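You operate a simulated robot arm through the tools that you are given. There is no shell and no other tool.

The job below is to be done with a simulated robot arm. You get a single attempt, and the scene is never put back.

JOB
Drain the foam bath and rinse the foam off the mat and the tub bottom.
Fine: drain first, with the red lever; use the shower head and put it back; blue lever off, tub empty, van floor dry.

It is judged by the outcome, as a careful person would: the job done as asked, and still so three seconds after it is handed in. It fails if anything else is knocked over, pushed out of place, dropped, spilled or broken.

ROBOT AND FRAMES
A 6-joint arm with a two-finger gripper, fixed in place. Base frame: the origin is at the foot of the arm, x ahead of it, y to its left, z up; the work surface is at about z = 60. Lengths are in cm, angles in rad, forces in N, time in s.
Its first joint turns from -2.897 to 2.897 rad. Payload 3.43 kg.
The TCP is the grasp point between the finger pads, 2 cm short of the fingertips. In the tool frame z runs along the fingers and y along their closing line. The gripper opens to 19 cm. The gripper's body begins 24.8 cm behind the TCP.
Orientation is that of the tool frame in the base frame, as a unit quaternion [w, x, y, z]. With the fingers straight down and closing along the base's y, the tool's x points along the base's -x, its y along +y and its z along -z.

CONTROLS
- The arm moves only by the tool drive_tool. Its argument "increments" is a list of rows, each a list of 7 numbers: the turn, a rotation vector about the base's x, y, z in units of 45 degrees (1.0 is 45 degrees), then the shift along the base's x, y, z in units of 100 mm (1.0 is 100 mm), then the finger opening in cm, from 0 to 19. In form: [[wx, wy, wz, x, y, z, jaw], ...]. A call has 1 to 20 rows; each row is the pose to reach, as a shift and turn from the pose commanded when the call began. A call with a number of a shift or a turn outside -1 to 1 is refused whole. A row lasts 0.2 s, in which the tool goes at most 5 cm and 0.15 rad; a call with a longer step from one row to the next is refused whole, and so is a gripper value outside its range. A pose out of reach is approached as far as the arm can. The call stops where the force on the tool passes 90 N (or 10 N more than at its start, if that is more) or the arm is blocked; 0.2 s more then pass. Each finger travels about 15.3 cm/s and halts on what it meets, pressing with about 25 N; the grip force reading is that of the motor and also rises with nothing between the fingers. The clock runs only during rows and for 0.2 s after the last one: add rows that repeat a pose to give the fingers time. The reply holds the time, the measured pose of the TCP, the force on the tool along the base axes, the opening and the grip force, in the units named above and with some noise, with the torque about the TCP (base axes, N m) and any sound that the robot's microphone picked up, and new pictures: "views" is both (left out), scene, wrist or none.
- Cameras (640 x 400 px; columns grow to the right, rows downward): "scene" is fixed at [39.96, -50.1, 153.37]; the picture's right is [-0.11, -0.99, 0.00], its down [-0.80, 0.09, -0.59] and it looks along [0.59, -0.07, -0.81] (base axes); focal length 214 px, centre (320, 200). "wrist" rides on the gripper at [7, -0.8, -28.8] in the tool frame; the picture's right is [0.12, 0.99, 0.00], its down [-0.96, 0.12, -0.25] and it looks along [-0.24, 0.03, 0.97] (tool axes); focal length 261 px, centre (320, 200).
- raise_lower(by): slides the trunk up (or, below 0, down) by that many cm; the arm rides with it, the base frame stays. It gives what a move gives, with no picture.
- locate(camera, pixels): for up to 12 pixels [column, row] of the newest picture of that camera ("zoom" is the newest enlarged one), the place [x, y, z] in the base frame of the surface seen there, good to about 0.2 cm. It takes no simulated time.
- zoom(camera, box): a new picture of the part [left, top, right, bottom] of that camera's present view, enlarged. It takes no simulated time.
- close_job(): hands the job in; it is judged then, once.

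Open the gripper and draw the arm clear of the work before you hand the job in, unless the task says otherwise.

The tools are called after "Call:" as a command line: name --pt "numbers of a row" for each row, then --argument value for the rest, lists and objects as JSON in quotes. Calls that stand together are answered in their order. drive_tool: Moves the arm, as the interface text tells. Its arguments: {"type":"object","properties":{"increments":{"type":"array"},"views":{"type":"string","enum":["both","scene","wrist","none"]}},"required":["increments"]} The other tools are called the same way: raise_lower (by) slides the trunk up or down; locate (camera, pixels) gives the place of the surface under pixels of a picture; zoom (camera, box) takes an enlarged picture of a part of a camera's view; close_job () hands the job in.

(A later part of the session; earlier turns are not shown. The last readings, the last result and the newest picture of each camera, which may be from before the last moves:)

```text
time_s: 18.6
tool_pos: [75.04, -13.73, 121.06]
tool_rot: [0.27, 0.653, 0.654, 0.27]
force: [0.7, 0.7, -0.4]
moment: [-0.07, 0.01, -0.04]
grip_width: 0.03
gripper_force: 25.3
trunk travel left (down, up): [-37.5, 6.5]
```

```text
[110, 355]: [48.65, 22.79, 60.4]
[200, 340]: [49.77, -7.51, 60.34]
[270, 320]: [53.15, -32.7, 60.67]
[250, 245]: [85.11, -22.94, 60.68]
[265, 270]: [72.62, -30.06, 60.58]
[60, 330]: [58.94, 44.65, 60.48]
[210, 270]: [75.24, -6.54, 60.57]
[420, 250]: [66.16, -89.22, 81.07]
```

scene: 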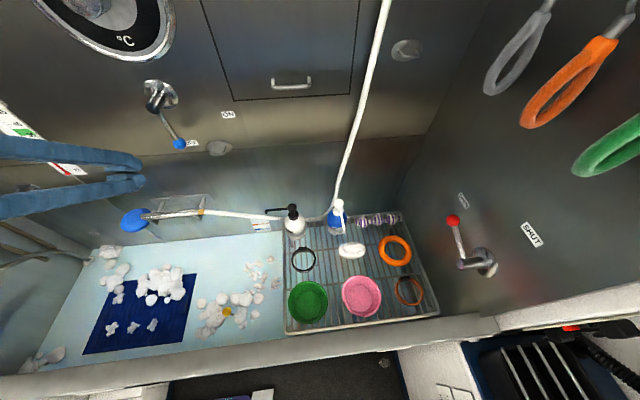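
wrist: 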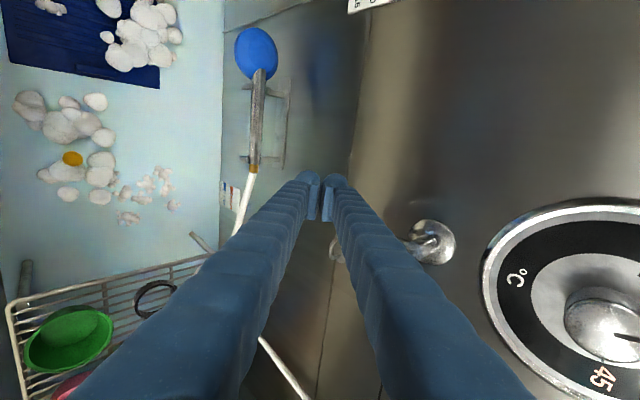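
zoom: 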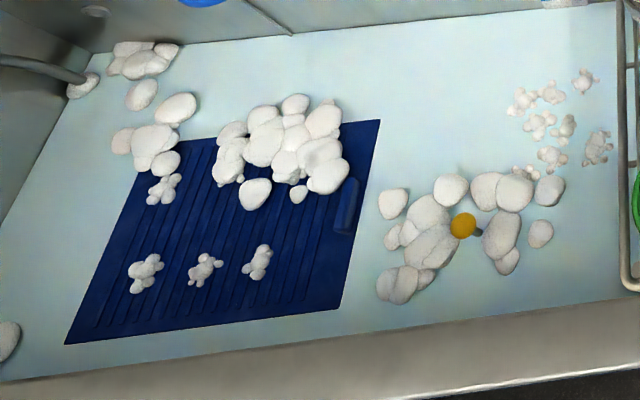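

The mat is fully exposed now and the level has fallen to about z 60.5. I move in beside the blue knob, then re-measure the floor to confirm draining has finished.

Call:
drive_tool --pt "0 0 0 0.3 0 -0.08 0" --pt "0 0 0 0.6 0 -0.16 0" --pt "0 0 0 0.9 0 -0.22 0" --pt "0 0 0 1.0 0 -0.25 0" --pt "0 0 0 1.0 0 -0.25 0" --pt "0 0 0 1.0 0 -0.25 0" --pt "0 0 0 1.0 0 -0.25 0" --pt "0 0 0 1.0 0 -0.25 0" --views "both"

Call:
zoom --camera "scene" --box '[60, 90, 260, 215]'

Call:
zoom --camera "scene" --box '[0, 230, 290, 400]'

Call:
locate --camera "scene" --pixels '[[110, 355], [200, 340], [270, 320], [250, 245], [265, 270], [60, 330], [210, 270], [130, 250]]'

```text
time_s: 20.4
tool_pos: [85.01, -14.02, 118.59]
tool_rot: [0.269, 0.654, 0.653, 0.27]
force: [-0.5, 0.5, 0.1]
moment: [0.01, -0.01, -0.02]
grip_width: 0.0
gripper_force: 24.5
trunk travel left (down, up): [-37.5, 6.5]
```

scene: 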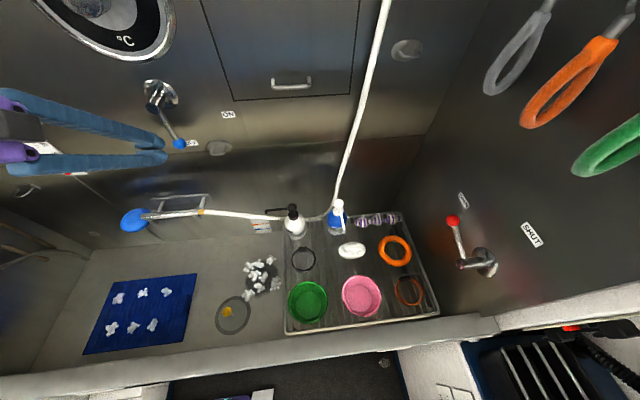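
wrist: 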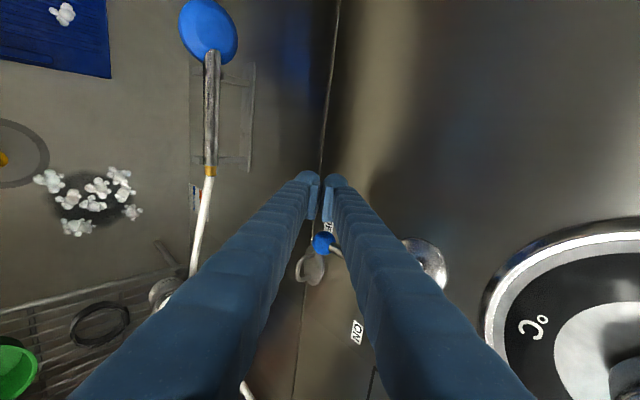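

```text
3.20 times, centred on (160, 152) of scene
```

zoom: 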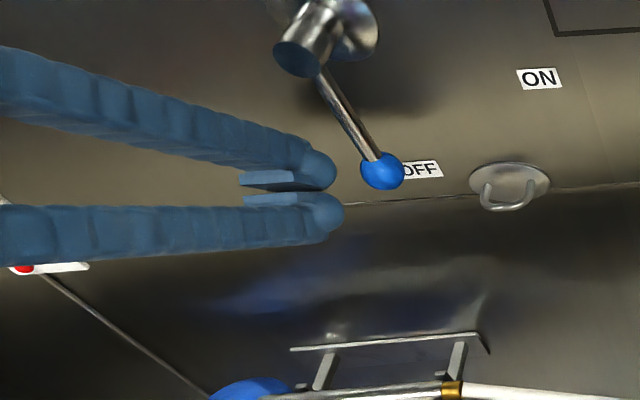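

```text
2.21 times, centred on (145, 315) of scene
```

zoom: 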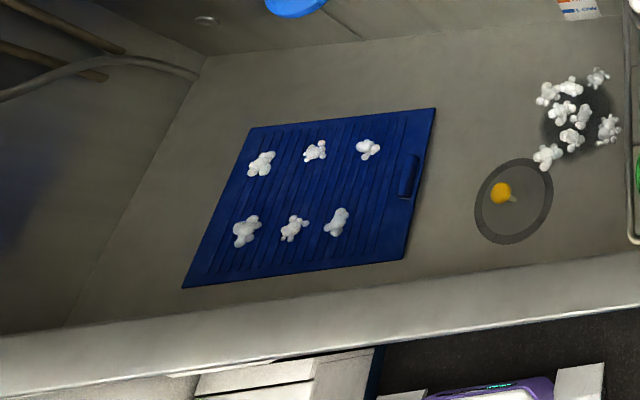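

```text
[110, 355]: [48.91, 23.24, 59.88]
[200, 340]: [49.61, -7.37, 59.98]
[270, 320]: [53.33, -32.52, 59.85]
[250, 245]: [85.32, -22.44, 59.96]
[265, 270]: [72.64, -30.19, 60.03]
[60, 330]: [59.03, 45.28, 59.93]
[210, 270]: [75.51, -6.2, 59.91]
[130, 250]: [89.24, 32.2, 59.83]
```

The tub is drained: floor at z≈59.9, six foam tufts remain on the mat and one cluster around (262,277) on the tub bottom. I zoom and measure them.

Call:
zoom --camera "scene" --box '[200, 240, 300, 340]'

Call:
zoom --camera "scene" --box '[75, 265, 205, 360]'

Call:
locate --camera "scene" --pixels '[[118, 298], [143, 292], [166, 292], [111, 328], [132, 328], [152, 325], [249, 266], [262, 277], [248, 292], [275, 284], [270, 261], [228, 311]]'

Call:
locate --camera "scene" --pixels '[[118, 281], [197, 274], [84, 353], [183, 343], [233, 315], [258, 290], [95, 262], [40, 370], [120, 237], [290, 290]]'

```text
4.00 times, centred on (250, 290) of scene
```

zoom: 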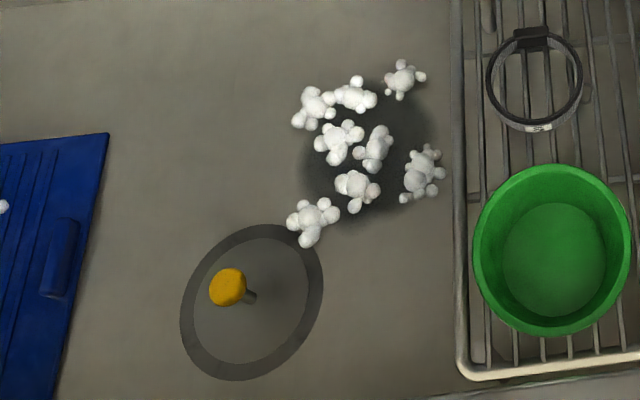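

```text
4.21 times, centred on (140, 312) of scene
```

zoom: 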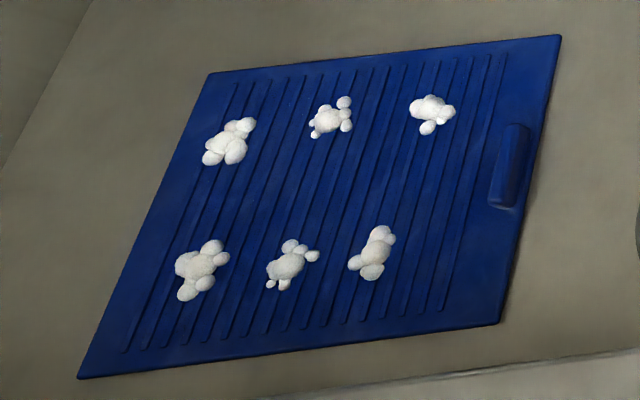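

```text
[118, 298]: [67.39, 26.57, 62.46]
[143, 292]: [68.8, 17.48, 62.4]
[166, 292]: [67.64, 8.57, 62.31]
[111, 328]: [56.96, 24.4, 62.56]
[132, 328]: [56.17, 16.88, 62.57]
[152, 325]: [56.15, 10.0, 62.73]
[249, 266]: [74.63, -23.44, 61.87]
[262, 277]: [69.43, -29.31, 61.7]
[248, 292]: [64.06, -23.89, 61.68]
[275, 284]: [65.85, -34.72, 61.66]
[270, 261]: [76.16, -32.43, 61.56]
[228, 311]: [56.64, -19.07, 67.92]
```

```text
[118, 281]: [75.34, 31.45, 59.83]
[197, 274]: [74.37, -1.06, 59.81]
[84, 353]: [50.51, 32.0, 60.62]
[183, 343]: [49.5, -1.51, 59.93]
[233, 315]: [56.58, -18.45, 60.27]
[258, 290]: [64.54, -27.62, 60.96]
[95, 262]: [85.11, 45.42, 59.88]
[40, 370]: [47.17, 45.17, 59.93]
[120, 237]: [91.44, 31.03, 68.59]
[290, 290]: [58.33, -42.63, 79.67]
```

Foam sits at six spots on the mat (x 56–69, y 8–27) and a cluster at x 64–76, y −22 to −35. With the tub drained I now push the blue lever toward ON (−y and up), slowly.

Call:
drive_tool --pt "0 0 0 0.1 -0.08 0 0" --pt "0 0 0 0.1 -0.2 0 0" --pt "0 0 0 0.1 -0.35 0 0" --pt "0 0 0 0.1 -0.5 0.01 0" --pt "0 0 0 0.1 -0.64 0.05 0" --pt "0 0 0 0.1 -0.77 0.1 0" --views "both"

Call:
zoom --camera "scene" --box '[60, 90, 260, 215]'

```text
time_s: 21.8
tool_pos: [86.07, -21.74, 119.51]
tool_rot: [0.27, 0.653, 0.653, 0.271]
force: [-0.1, -0.9, -0.3]
moment: [0.0, -0.06, 0.04]
grip_width: 0.0
gripper_force: 24.7
trunk travel left (down, up): [-37.5, 6.5]
```

scene: 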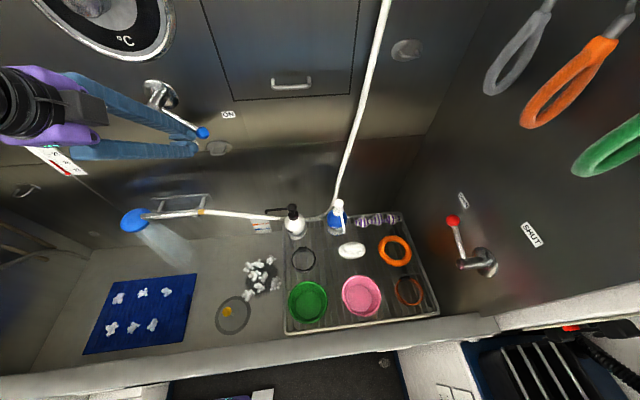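
wrist: 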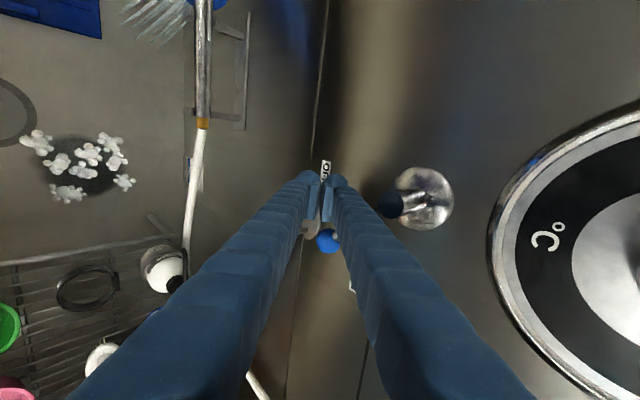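

```text
3.20 times, centred on (160, 152) of scene
```

zoom: 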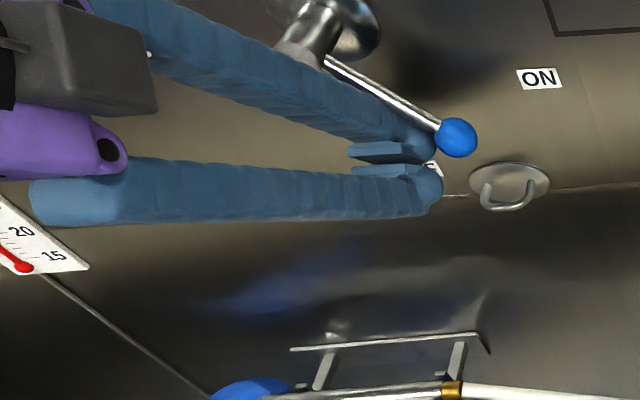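

The spray has started at half lever and falls straight down into the tub from the docked head. I push on to the ON stop.

Call:
drive_tool --pt "0 0 0 0 -0.12 0.08 0" --pt "0 0 0 0 -0.22 0.18 0" --pt "0 0 0 0 -0.31 0.29 0" --views "both"

Call:
zoom --camera "scene" --box '[60, 90, 260, 215]'

Call:
zoom --camera "scene" --box '[80, 190, 290, 350]'

```text
time_s: 22.6
tool_pos: [85.96, -24.64, 122.2]
tool_rot: [0.268, 0.654, 0.654, 0.269]
force: [-9.7, 7.7, -13.3]
moment: [-0.15, -0.29, -0.14]
grip_width: 0.0
gripper_force: 25.1
trunk travel left (down, up): [-37.5, 6.5]
```

scene: 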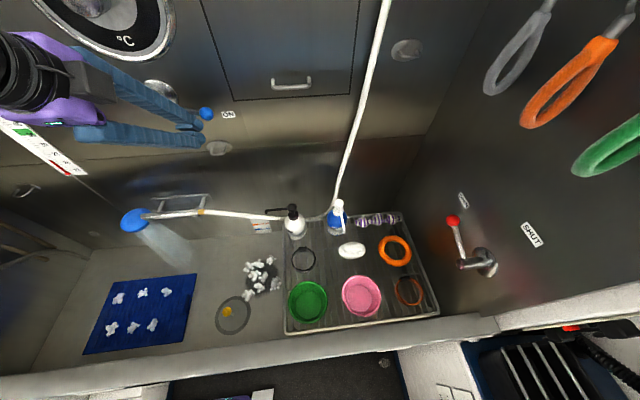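
wrist: 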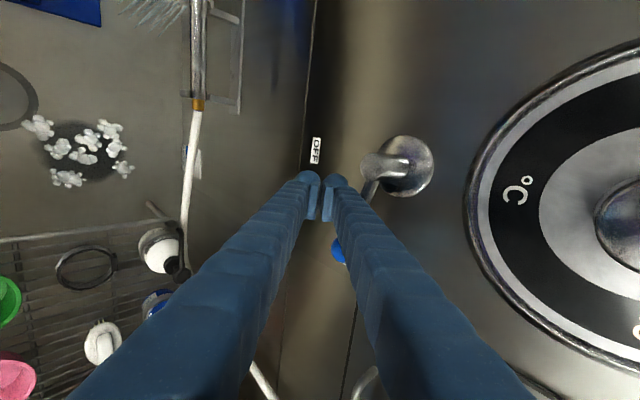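

```text
3.20 times, centred on (160, 152) of scene
```

zoom: 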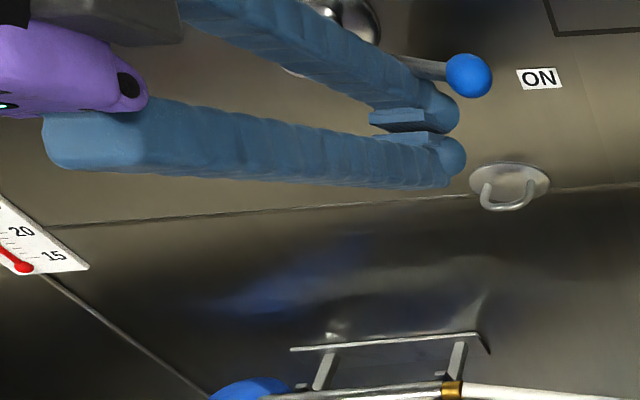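

```text
2.50 times, centred on (185, 270) of scene
```

zoom: 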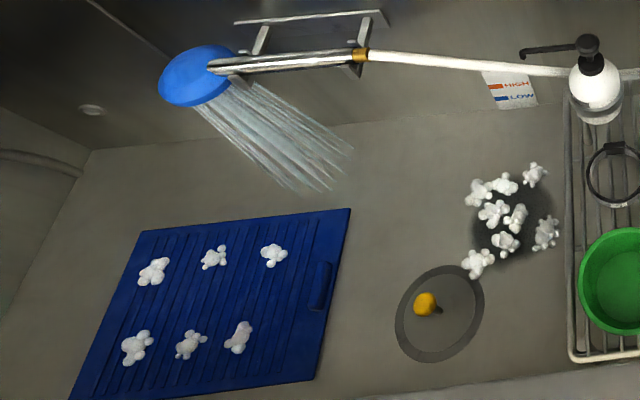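

The lever is at its ON stop with the shower running straight down into the tub. I back off the lever, withdraw, and line up diagonally above the shower handle with the jaws opening to about 6 cm.

Call:
drive_tool --pt "0 0 0 0 0.15 -0.1 0" --pt "0 0 0 -0.2 0.4 -0.1 0" --pt "0 0 0 -0.6 0.7 -0.1 0" --pt "0 0 0 -1 1 -0.1 2" --pt "0 0 0 -1 1 -0.1 4" --views "none"

Call:
drive_tool --pt "0 0 0 -0.25 0.2 -0.3 5" --pt "0 0 0 -0.5 0.4 -0.6 6" --pt "0 0 0 -0.75 0.6 -0.9 6" --pt "0 0 0 -0.85 0.76 -1.0 6" --views "both"

Call:
zoom --camera "wrist" --box '[180, 60, 480, 250]'

Call:
zoom --camera "scene" --box '[80, 60, 290, 260]'

```text
time_s: 23.8
tool_pos: [76.19, -14.68, 121.62]
tool_rot: [0.27, 0.653, 0.653, 0.27]
force: [0.6, 0.6, 0.3]
moment: [0.02, 0.03, -0.01]
grip_width: 4.03
gripper_force: 0.1
trunk travel left (down, up): [-37.5, 6.5]
```

```text
time_s: 24.8
tool_pos: [70.61, -9.27, 112.19]
tool_rot: [0.263, 0.652, 0.656, 0.276]
force: [0.1, -0.5, 0.3]
moment: [-0.01, -0.01, -0.03]
grip_width: 5.99
gripper_force: 0.1
out of reach, approached as far as the arm can: row 3, 4
trunk travel left (down, up): [-37.5, 6.5]
```

scene: 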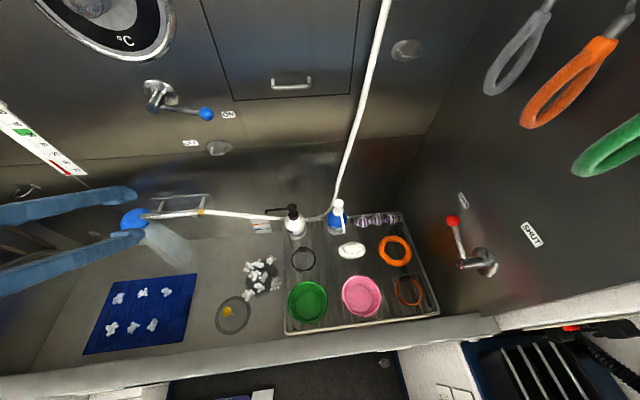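
wrist: 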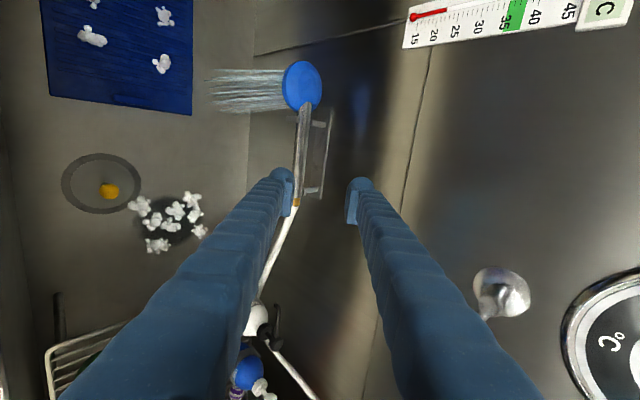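

```text
2.11 times, centred on (330, 155) of wrist
```

zoom: 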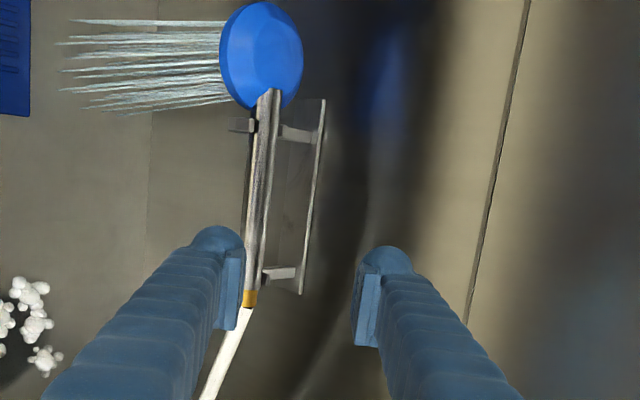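

```text
2.00 times, centred on (185, 160) of scene
```

zoom: 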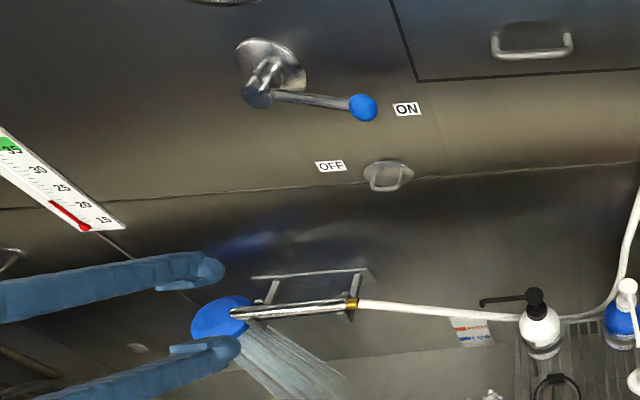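

Rows 3–4 were out of reach with the 45° tilt this close in, so I reduce the forward tilt to about 30° and step outward; blue lever shows ON and water stays in the tub. I then check the actual pose.

Call:
drive_tool --pt "0 0.111 0 0.2 0 0 6" --pt "0 0.222 0 0.35 0 0 6" --pt "0 0.333 0 0.5 0 0 6" --views "none"

```text
time_s: 25.6
tool_pos: [75.64, -9.26, 112.14]
tool_rot: [0.183, 0.683, 0.683, 0.182]
force: [-0.1, 0.4, 0.0]
moment: [0.02, 0.03, -0.01]
grip_width: 6.01
gripper_force: 0.1
trunk travel left (down, up): [-37.5, 6.5]
```

The tilt is now 30° and the pose is as commanded. I go to a pre-grasp point about 15 cm back along the tool axis from the handle and look.

Call:
drive_tool --pt "0 0 0 0.03 0.12 -0.3 5" --pt "0 0 0 0.05 0.22 -0.58 5" --pt "0 0 0 0.05 0.22 -0.58 5" --views "both"

Call:
zoom --camera "wrist" --box '[220, 60, 420, 260]'

Call:
zoom --camera "scene" --box '[80, 160, 240, 260]'

```text
time_s: 26.4
tool_pos: [76.09, -6.92, 106.4]
tool_rot: [0.18, 0.683, 0.684, 0.185]
force: [0.0, -0.3, 0.5]
moment: [-0.03, -0.03, 0.02]
grip_width: 5.01
gripper_force: 0.0
trunk travel left (down, up): [-37.5, 6.5]
```

scene: 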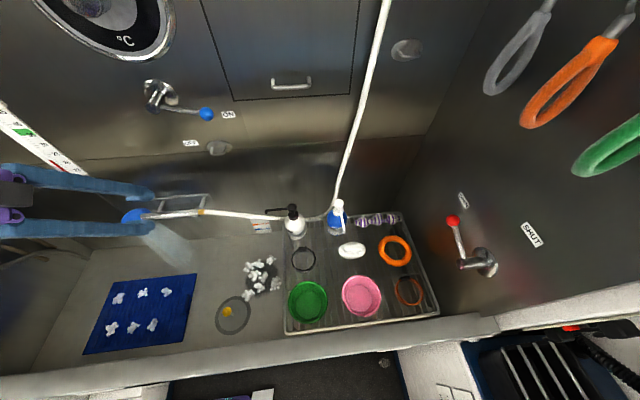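
wrist: 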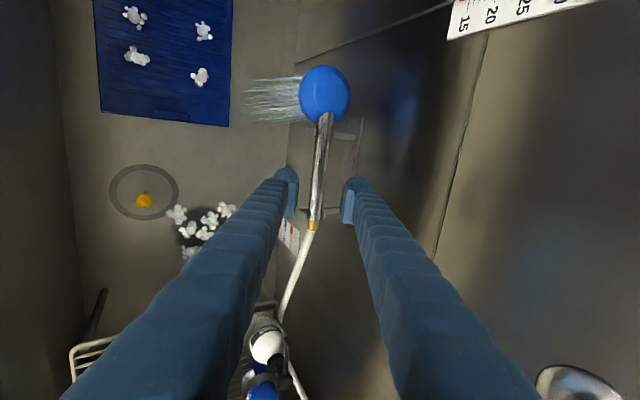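

```text
2.00 times, centred on (320, 160) of wrist
```

zoom: 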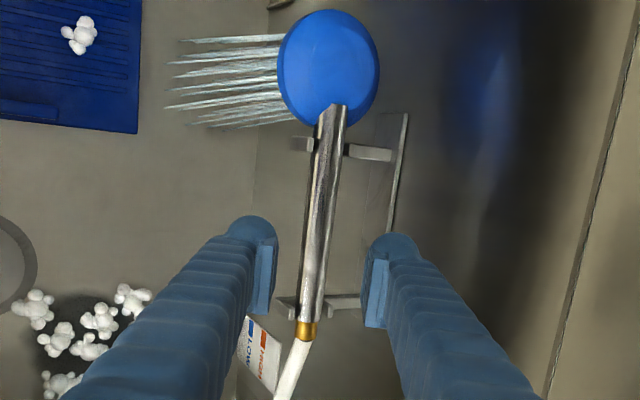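

```text
4.00 times, centred on (160, 210) of scene
```

zoom: 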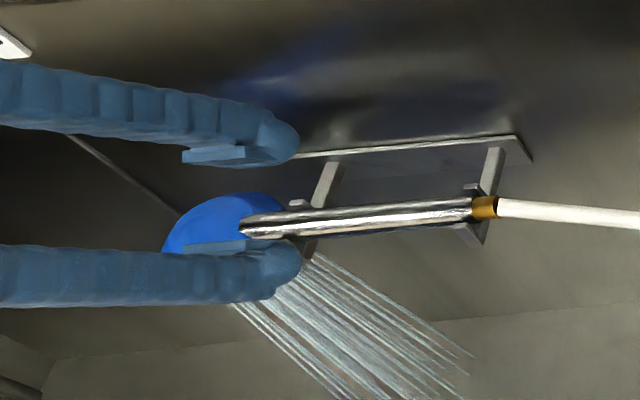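

I measure the handle axis and head from this closer view before going in.

Call:
locate --camera "wrist" --pixels '[[324, 130], [321, 160], [318, 180], [316, 200], [314, 215], [325, 90], [308, 85], [345, 95], [310, 132], [345, 137], [310, 213], [336, 213]]'

Call:
locate --camera "scene" --pixels '[[150, 215], [155, 214], [165, 214], [175, 213], [185, 213], [195, 212], [202, 212], [205, 211], [130, 215], [168, 205], [202, 198], [218, 212]]'

```text
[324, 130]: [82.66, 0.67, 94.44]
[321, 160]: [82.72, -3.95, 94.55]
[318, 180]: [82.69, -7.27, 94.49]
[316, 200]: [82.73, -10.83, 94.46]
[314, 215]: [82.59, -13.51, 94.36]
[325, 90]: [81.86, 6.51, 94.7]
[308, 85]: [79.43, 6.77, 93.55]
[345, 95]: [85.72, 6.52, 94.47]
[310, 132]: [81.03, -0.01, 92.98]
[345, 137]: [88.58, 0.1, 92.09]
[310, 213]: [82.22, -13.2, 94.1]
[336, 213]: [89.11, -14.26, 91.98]
```

```text
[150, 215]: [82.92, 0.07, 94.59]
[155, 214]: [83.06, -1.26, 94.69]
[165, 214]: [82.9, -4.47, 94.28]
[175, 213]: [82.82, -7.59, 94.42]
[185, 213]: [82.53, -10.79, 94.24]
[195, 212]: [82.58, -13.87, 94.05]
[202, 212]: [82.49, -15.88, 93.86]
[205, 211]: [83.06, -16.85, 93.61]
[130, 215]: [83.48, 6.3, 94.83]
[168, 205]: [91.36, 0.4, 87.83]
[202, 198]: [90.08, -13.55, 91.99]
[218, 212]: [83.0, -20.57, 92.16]
```

Handle axis is at about (83.4, −7, 93.5), cradle arms at y≈0 and −14, so gripping at y=−7 fits between them. I advance along the tool axis with 5 cm opening.

Call:
drive_tool --pt "0 0 0 0.13 0 -0.225 5" --pt "0 0 0 0.26 0 -0.45 5" --pt "0 0 0 0.39 0 -0.675 5" --pt "0 0 0 0.5 0 -0.866 5" --views "both"

Call:
zoom --camera "wrist" --box '[220, 60, 420, 260]'

Call:
zoom --camera "scene" --box '[80, 160, 240, 260]'

```text
time_s: 27.4
tool_pos: [81.54, -7.57, 97.86]
tool_rot: [0.176, 0.683, 0.685, 0.186]
force: [0.3, 0.2, -0.4]
moment: [-0.02, 0.0, 0.01]
grip_width: 5.0
gripper_force: 0.0
out of reach, approached as far as the arm can: row 2, 3, 4
trunk travel left (down, up): [-37.5, 6.5]
```

scene: 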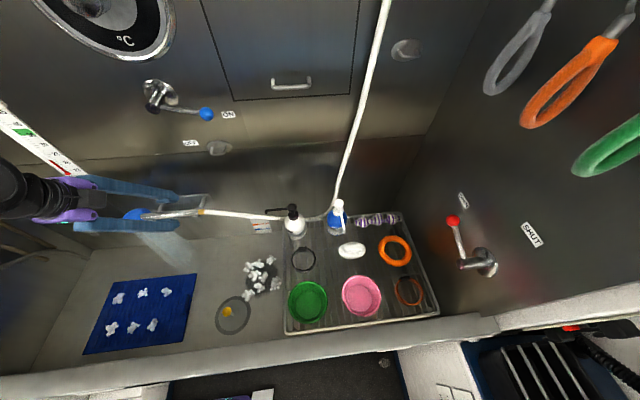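
wrist: 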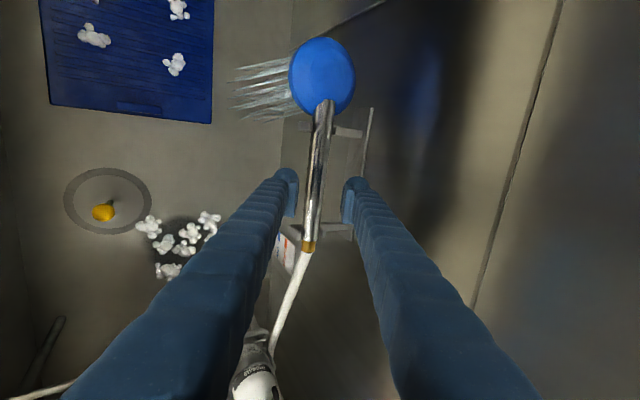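

```text
2.00 times, centred on (320, 160) of wrist
```

zoom: 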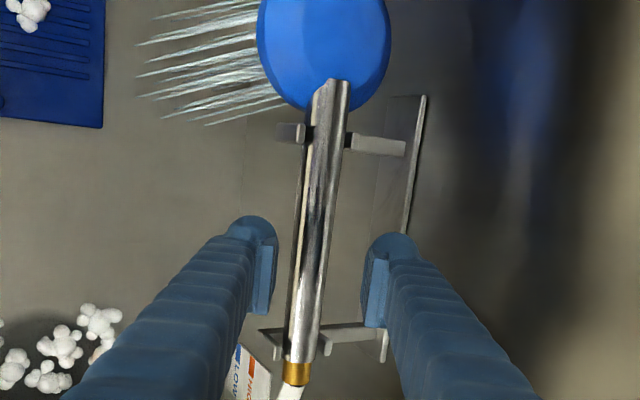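

```text
4.00 times, centred on (160, 210) of scene
```

zoom: 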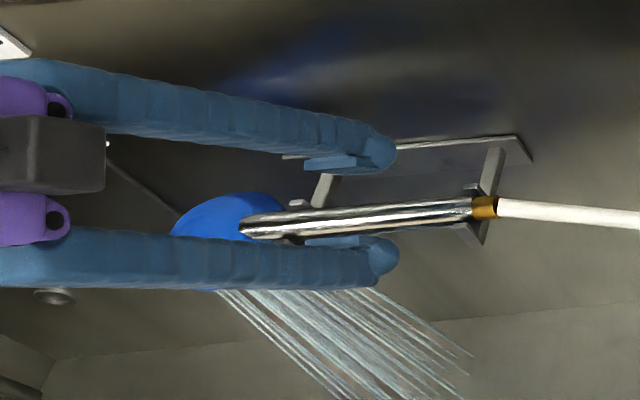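

The pose near the handle is at the edge of reach with the trunk this high. I back up and away along the tool axis, then lower the trunk so the arm has room.

Call:
drive_tool --pt "0 0 0 -0.12 0.03 0.22 5" --pt "0 0 0 -0.25 0.05 0.45 5" --pt "0 0 0 -0.38 0.06 0.68 5" --pt "0 0 0 -0.5 0.06 0.9 5" --views "none"

Call:
drive_tool --pt "0 0 0 -0.05 0 0.4 5" --pt "0 0 0 -0.1 0 0.8 5" --pt "0 0 0 -0.1 0 1.0 5" --views "none"

Call:
drive_tool --pt "0 0 0 0 0 0.3 5" --pt "0 0 0 0 0 0.6 5" --views "wrist"

```text
time_s: 28.4
tool_pos: [76.15, -6.95, 107.0]
tool_rot: [0.181, 0.682, 0.684, 0.184]
force: [-0.8, 0.0, 0.2]
moment: [0.02, -0.03, -0.03]
grip_width: 5.02
gripper_force: 0.0
out of reach, approached as far as the arm can: row 1
trunk travel left (down, up): [-37.5, 6.5]
```

```text
time_s: 29.2
tool_pos: [75.24, -6.92, 117.03]
tool_rot: [0.183, 0.684, 0.682, 0.183]
force: [-0.8, 0.4, -0.3]
moment: [-0.01, -0.05, -0.04]
grip_width: 5.0
gripper_force: 0.0
trunk travel left (down, up): [-37.5, 6.5]
```

```text
time_s: 30.0
tool_pos: [77.27, -5.77, 124.14]
tool_rot: [0.177, 0.717, 0.637, 0.223]
force: [1.2, -0.5, -0.2]
moment: [0.01, 0.0, -0.02]
grip_width: 5.01
gripper_force: 0.0
trunk travel left (down, up): [-37.5, 6.5]
stopped in row 2: the arm was blocked; the commanded pose is now the measured one
```

wrist: 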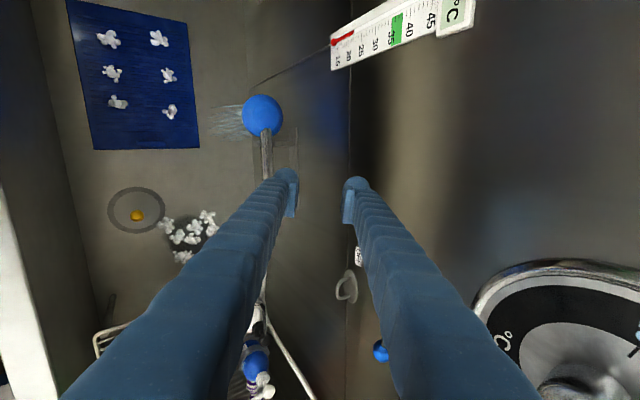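

The arm was blocked with a small twist though the force is low; I look at the whole scene to see why before moving on.

Call:
drive_tool --pt "0 0 0 0 0 -0.05 5" --views "both"

Call:
zoom --camera "scene" --box '[0, 0, 320, 200]'

```text
time_s: 30.4
tool_pos: [77.25, -5.57, 123.68]
tool_rot: [0.177, 0.718, 0.635, 0.223]
force: [0.6, -0.6, 0.5]
moment: [0.02, -0.02, 0.01]
grip_width: 4.99
gripper_force: 0.1
trunk travel left (down, up): [-37.5, 6.5]
```

scene: 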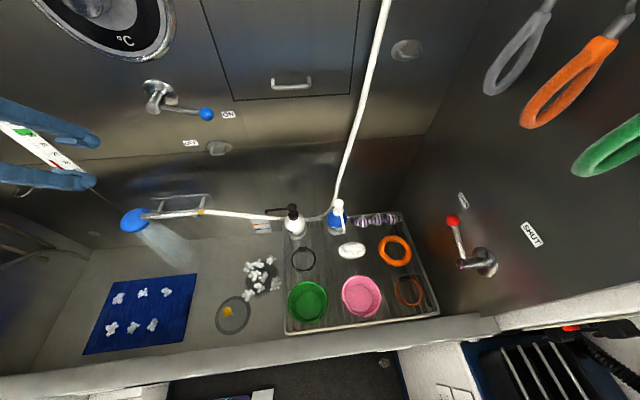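
wrist: 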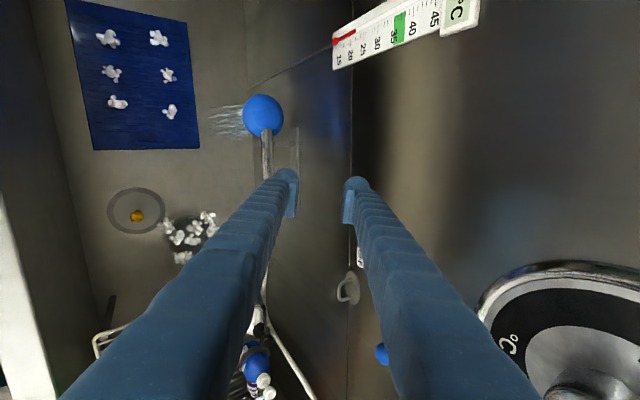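

```text
2.00 times, centred on (160, 100) of scene
```

zoom: 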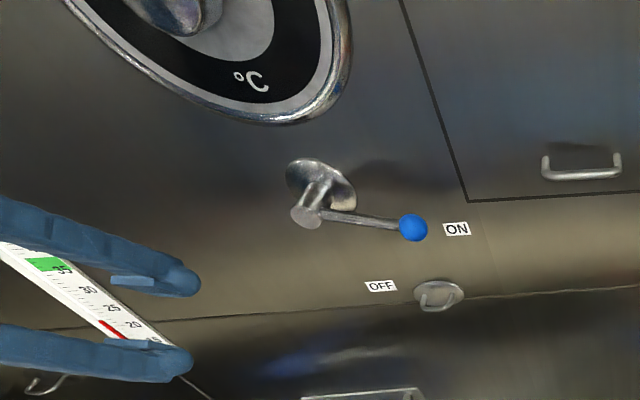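

Nothing is touched in the picture, so it looks like a wrist-alignment limit. I lower the trunk 18 cm, which brings the fingers to about z 105.7, still clear above the handle.

Call:
raise_lower --by -18

Call:
drive_tool --pt "-0.06 0.033 0.06 -0.05 -0.07 0 5" --pt "-0.119 0.065 0.123 -0.1 -0.14 0 5" --pt "-0.119 0.065 0.123 -0.1 -0.14 0 5" --views "both"

```text
time_s: 32.4
tool_pos: [77.14, -5.65, 105.6]
tool_rot: [0.177, 0.717, 0.636, 0.224]
force: [-0.1, -0.4, -0.3]
moment: [0.0, -0.01, 0.0]
grip_width: 5.02
gripper_force: 0.0
trunk travel left (down, up): [-19.5, 24.5]
```

```text
time_s: 33.2
tool_pos: [76.26, -6.95, 105.78]
tool_rot: [0.184, 0.682, 0.684, 0.184]
force: [0.3, -0.1, 0.4]
moment: [0.0, -0.01, -0.03]
grip_width: 5.0
gripper_force: 0.1
trunk travel left (down, up): [-19.5, 24.5]
```

scene: 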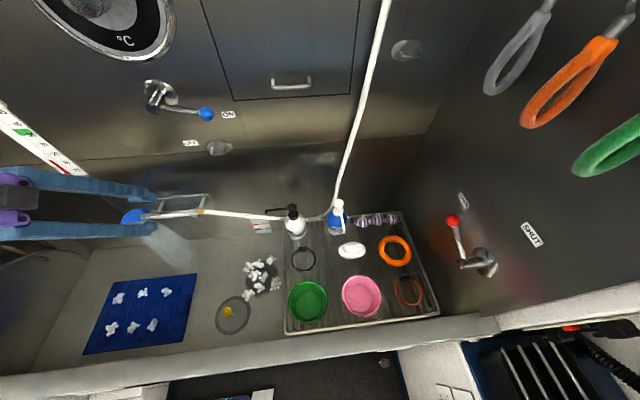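
wrist: 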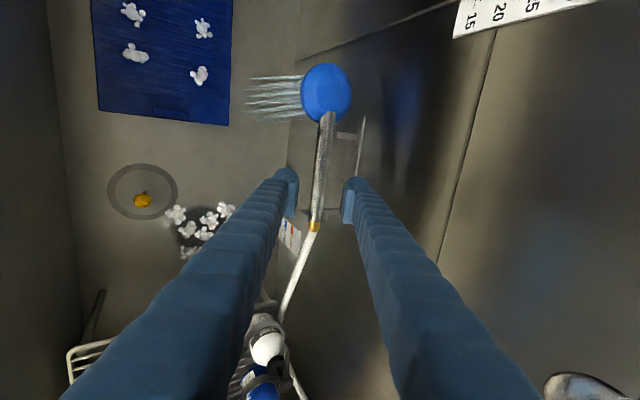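

The tool is back at the exact 30° tilt at (76.3,−7,105.8). I go in along the tool axis to the handle.

Call:
drive_tool --pt "0 0 0 0.14 0 -0.25 5" --pt "0 0 0 0.29 0 -0.5 5" --pt "0 0 0 0.43 0 -0.75 5" --pt "0 0 0 0.55 0 -0.95 5" --views "both"

Call:
zoom --camera "wrist" --box '[220, 60, 420, 260]'

Call:
zoom --camera "scene" --box '[80, 160, 240, 260]'

```text
time_s: 34.2
tool_pos: [81.7, -6.97, 95.94]
tool_rot: [0.183, 0.68, 0.686, 0.182]
force: [-0.5, -0.5, 0.2]
moment: [0.02, 0.03, -0.02]
grip_width: 5.0
gripper_force: 0.0
trunk travel left (down, up): [-19.5, 24.5]
```

scene: 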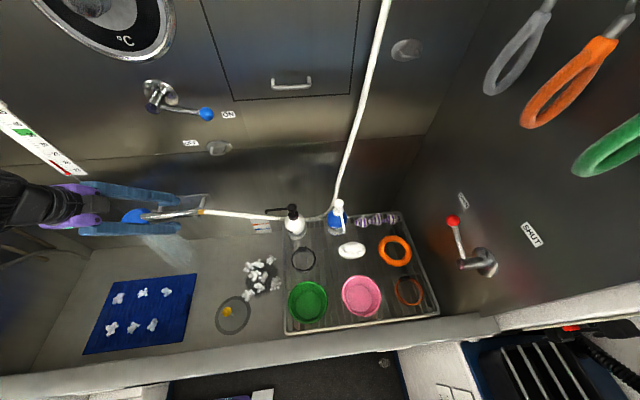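
wrist: 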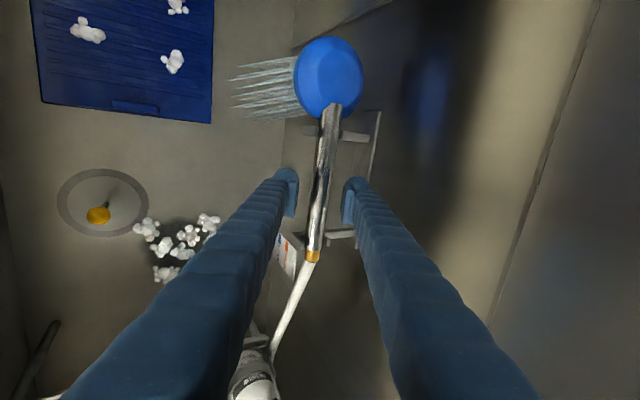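

```text
2.00 times, centred on (320, 160) of wrist
```

zoom: 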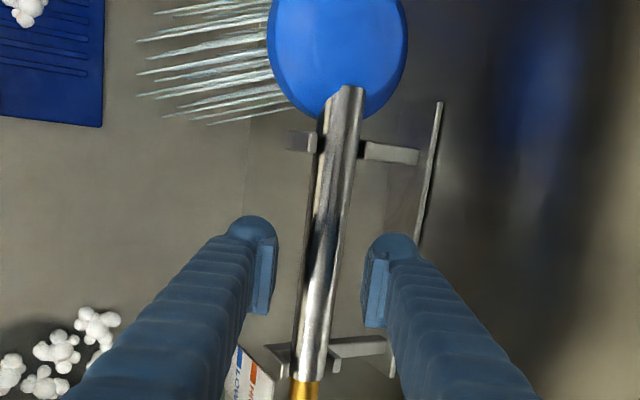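

```text
4.00 times, centred on (160, 210) of scene
```

zoom: 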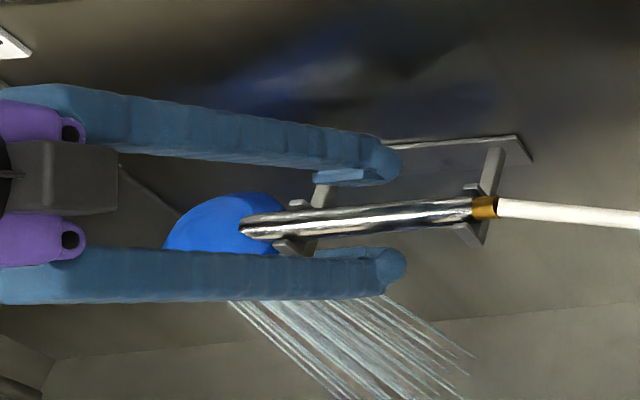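

The handle runs centred between the pads, clear of both cradle arms. I go the last 3 cm and close the fingers.

Call:
drive_tool --pt "0 0 0 0.09 0 -0.13 5" --pt "0 0 0 0.17 0 -0.25 5" --pt "0 0 0 0.17 0 -0.25 5" --views "wrist"

Call:
zoom --camera "wrist" --box '[220, 60, 420, 260]'

```text
time_s: 35.0
tool_pos: [83.38, -6.88, 93.66]
tool_rot: [0.183, 0.682, 0.684, 0.184]
force: [0.0, -0.9, 0.8]
moment: [-0.03, -0.02, -0.02]
grip_width: 4.99
gripper_force: 0.1
trunk travel left (down, up): [-19.5, 24.5]
```

wrist: 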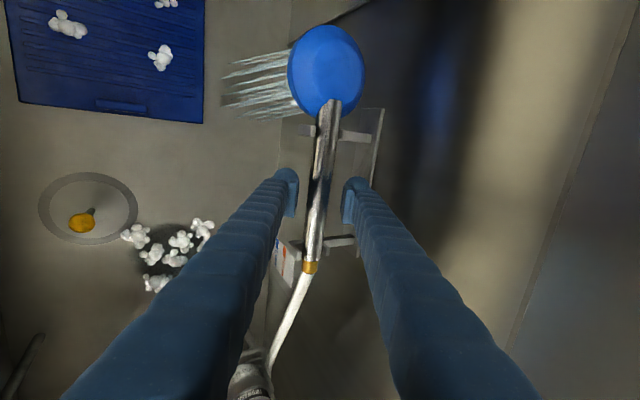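

```text
2.00 times, centred on (320, 160) of wrist
```

zoom: 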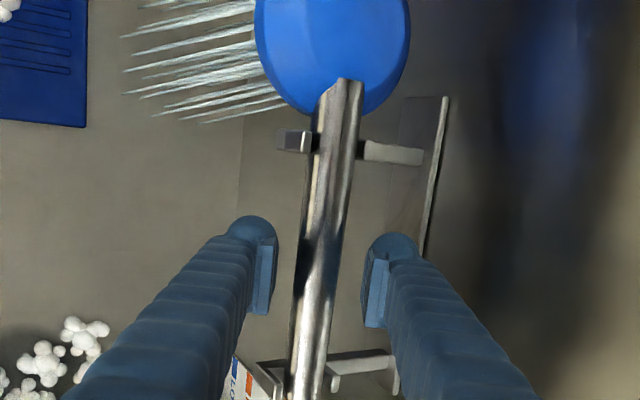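

The pads straddle the handle with no contact force; I close the fingers now.

Call:
drive_tool --pt "0 0 0 0 0 0 3.5" --pt "0 0 0 0 0 0 2" --pt "0 0 0 0 0 0 0" --pt "0 0 0 0 0 0 0" --pt "0 0 0 0 0 0 0" --views "both"

Call:
zoom --camera "wrist" --box '[220, 60, 420, 260]'

Call:
zoom --camera "scene" --box '[80, 160, 240, 260]'

```text
time_s: 36.2
tool_pos: [83.22, -7.06, 93.81]
tool_rot: [0.182, 0.682, 0.684, 0.184]
force: [-10.8, 0.2, 8.7]
moment: [0.3, 0.36, -0.38]
grip_width: 3.35
gripper_force: 24.4
trunk travel left (down, up): [-19.5, 24.5]
```

scene: 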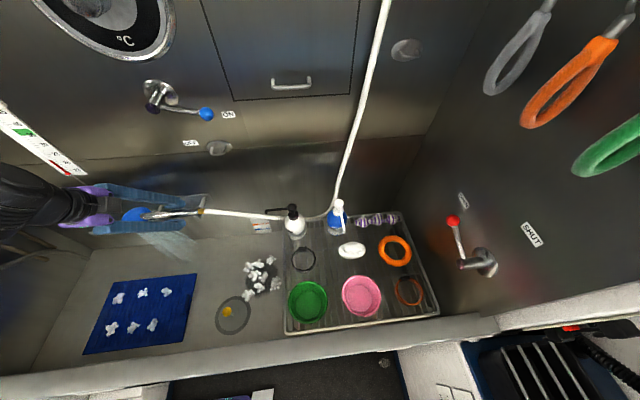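
wrist: 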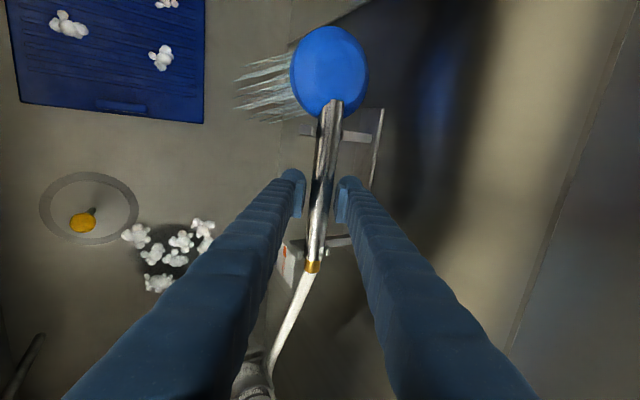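

```text
2.00 times, centred on (320, 160) of wrist
```

zoom: 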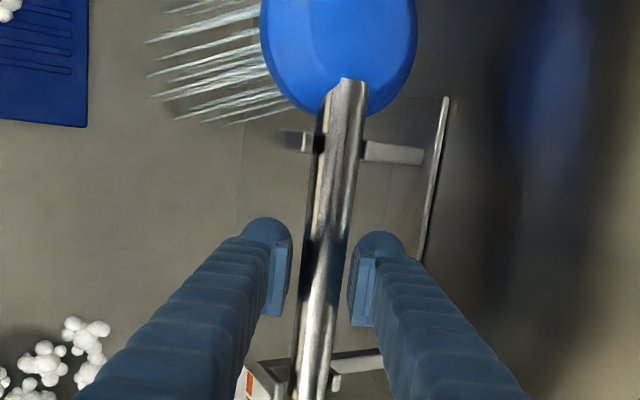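

```text
4.00 times, centred on (160, 210) of scene
```

zoom: 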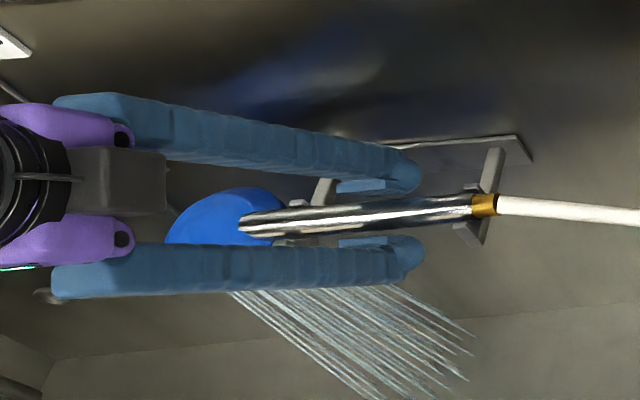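

The fingers stopped at 3.35 cm with a side load, wider than the ~2.4 cm handle looks, as if the pads are meeting it at its corners because of the 30° tilt. I open again and reduce the tilt to about 12° in place so the pads sit squarer.

Call:
drive_tool --pt "0 0 0 0 0 0 5" --pt "0 0 0 0 0 0 5" --pt "0 0.133 0 0 0 0 5" --pt "0 0.267 0 0 0 0 5" --pt "0 0.4 0 0 0 0 5" --pt "0 0.4 0 0 0 0 5" --views "both"

Call:
zoom --camera "wrist" --box '[220, 60, 420, 260]'

Call:
zoom --camera "scene" --box '[80, 160, 240, 260]'

```text
time_s: 37.6
tool_pos: [84.42, -4.67, 94.22]
tool_rot: [0.154, 0.679, 0.692, 0.192]
force: [-10.5, -0.3, -1.0]
moment: [-0.04, 0.23, -0.15]
grip_width: 5.6
gripper_force: 5.0
out of reach, approached as far as the arm can: row 3, 4, 5, 6
trunk travel left (down, up): [-19.5, 24.5]
```

scene: 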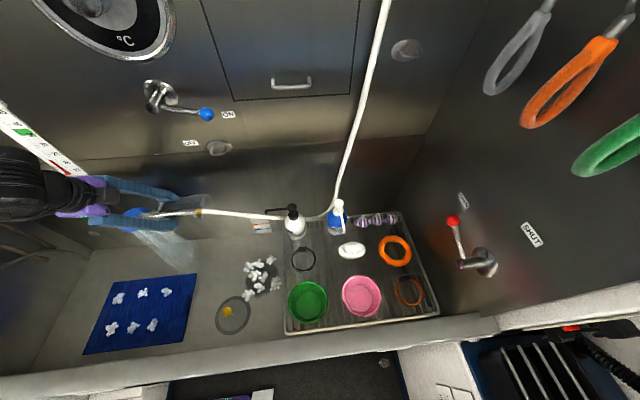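
wrist: 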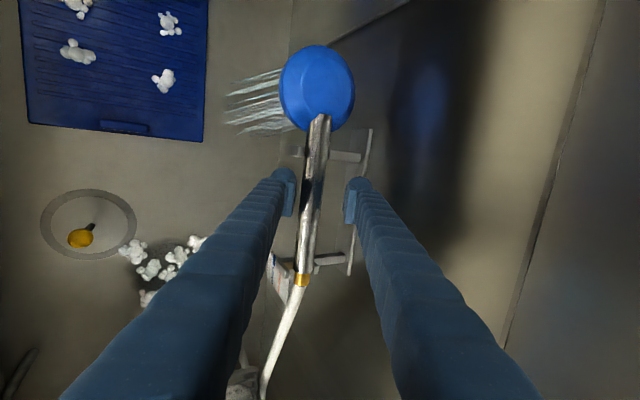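

```text
2.00 times, centred on (320, 160) of wrist
```

zoom: 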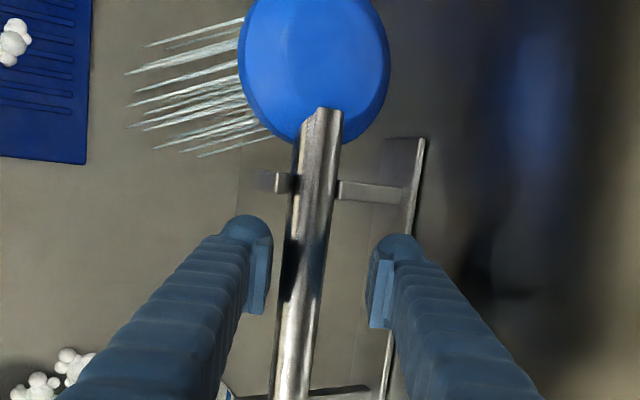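

```text
4.00 times, centred on (160, 210) of scene
```

zoom: 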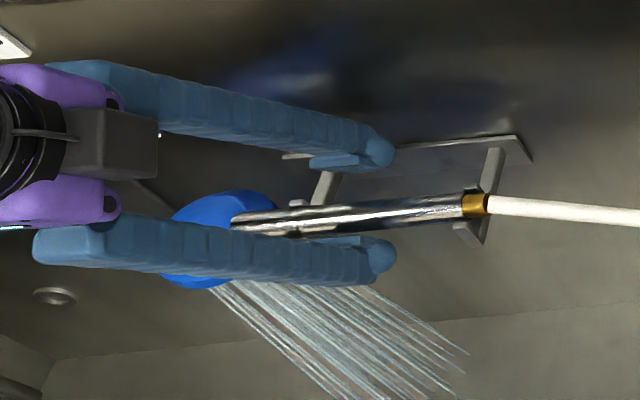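

That tilt change ran into the arm's reach limit and nudged the tool sideways (the handle slid about 0.8 cm toward +y in its cradle, still seated). I undo the shift gently, then back out along the tool axis and lower the trunk further so the arm works in a better posture.

Call:
drive_tool --pt "-0.03 -0.018 -0.02 -0.05 -0.12 -0.03 5.5" --pt "-0.06 -0.037 -0.04 -0.1 -0.23 -0.06 5.5" --pt "-0.06 -0.037 -0.04 -0.1 -0.23 -0.06 5.5" --views "wrist"

Call:
zoom --camera "scene" --box '[80, 160, 240, 260]'

```text
time_s: 38.4
tool_pos: [83.45, -7.01, 93.57]
tool_rot: [0.184, 0.683, 0.683, 0.184]
force: [-0.1, -0.3, 0.0]
moment: [0.0, -0.02, -0.01]
grip_width: 5.47
gripper_force: 0.1
out of reach, approached as far as the arm can: row 2
trunk travel left (down, up): [-19.5, 24.5]
```

wrist: 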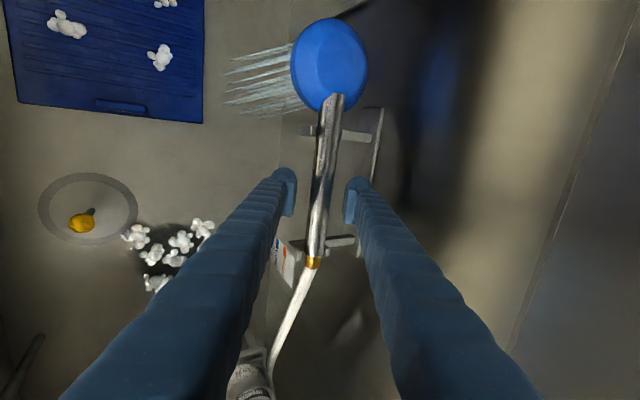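

```text
4.00 times, centred on (160, 210) of scene
```

zoom: 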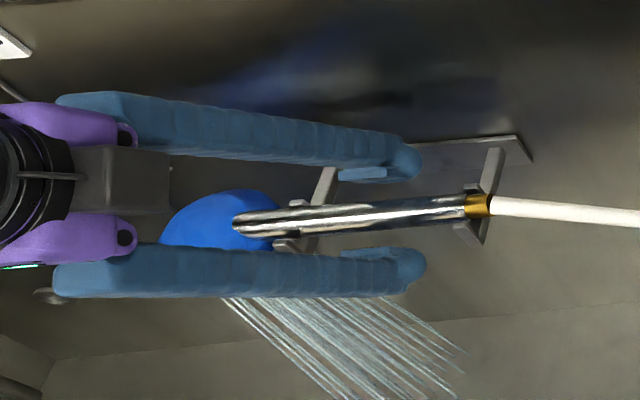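

The tool is back at the grasp point with no load and the head is still seated and spraying down. I back out along the tool axis and up-and-back toward (70,−7,115).

Call:
drive_tool --pt "0 0 0 -0.15 0 0.26 5.5" --pt "0 0 0 -0.3 0 0.52 5.5" --pt "0 0 0 -0.45 0 0.78 5.5" --pt "0 0 0 -0.58 0 1.0 5.5" --views "none"

Call:
drive_tool --pt "0 0 0 -0.2 0 0.25 5.5" --pt "0 0 0 -0.4 0 0.5 5.5" --pt "0 0 0 -0.6 0 0.75 5.5" --pt "0 0 0 -0.75 0 1.0 5.5" --views "both"

```text
time_s: 39.4
tool_pos: [77.5, -7.08, 103.62]
tool_rot: [0.181, 0.689, 0.676, 0.186]
force: [-1.2, 0.1, 0.1]
moment: [0.07, -0.13, 0.09]
grip_width: 5.5
gripper_force: 0.1
trunk travel left (down, up): [-19.5, 24.5]
```

```text
time_s: 40.4
tool_pos: [69.97, -7.0, 113.54]
tool_rot: [0.183, 0.683, 0.684, 0.183]
force: [0.0, 0.0, 0.2]
moment: [0.02, -0.06, -0.01]
grip_width: 5.45
gripper_force: 0.0
trunk travel left (down, up): [-19.5, 24.5]
```

scene: 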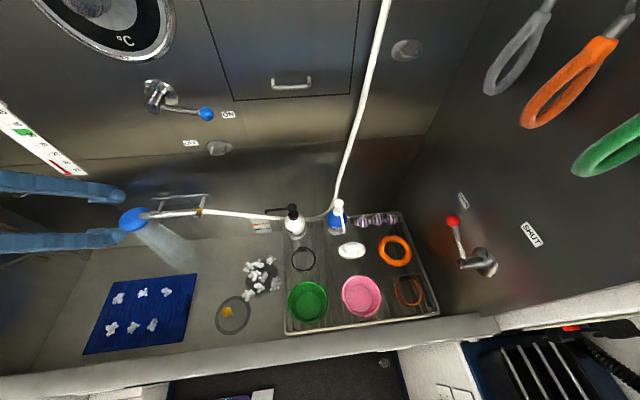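
wrist: 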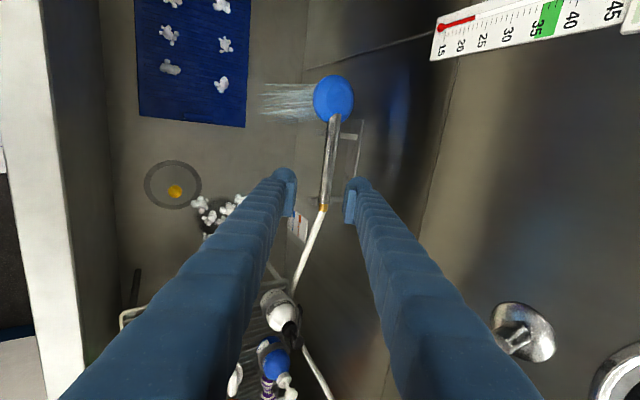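

I am clear in front of the dock at (70,−7,113.5). I test the 12° tilt here in free space to see whether this posture allows it.

Call:
drive_tool --pt "0 0.133 0 0 0 0 5.5" --pt "0 0.267 0 0 0 0 5.5" --pt "0 0.4 0 0 0 0 5.5" --pt "0 0.4 0 0 0 0 5.5" --views "none"

```text
time_s: 41.4
tool_pos: [70.1, -6.87, 113.64]
tool_rot: [0.074, 0.703, 0.703, 0.074]
force: [-1.5, 0.9, 0.6]
moment: [-0.03, 0.02, -0.02]
grip_width: 5.49
gripper_force: 0.0
trunk travel left (down, up): [-19.5, 24.5]
```

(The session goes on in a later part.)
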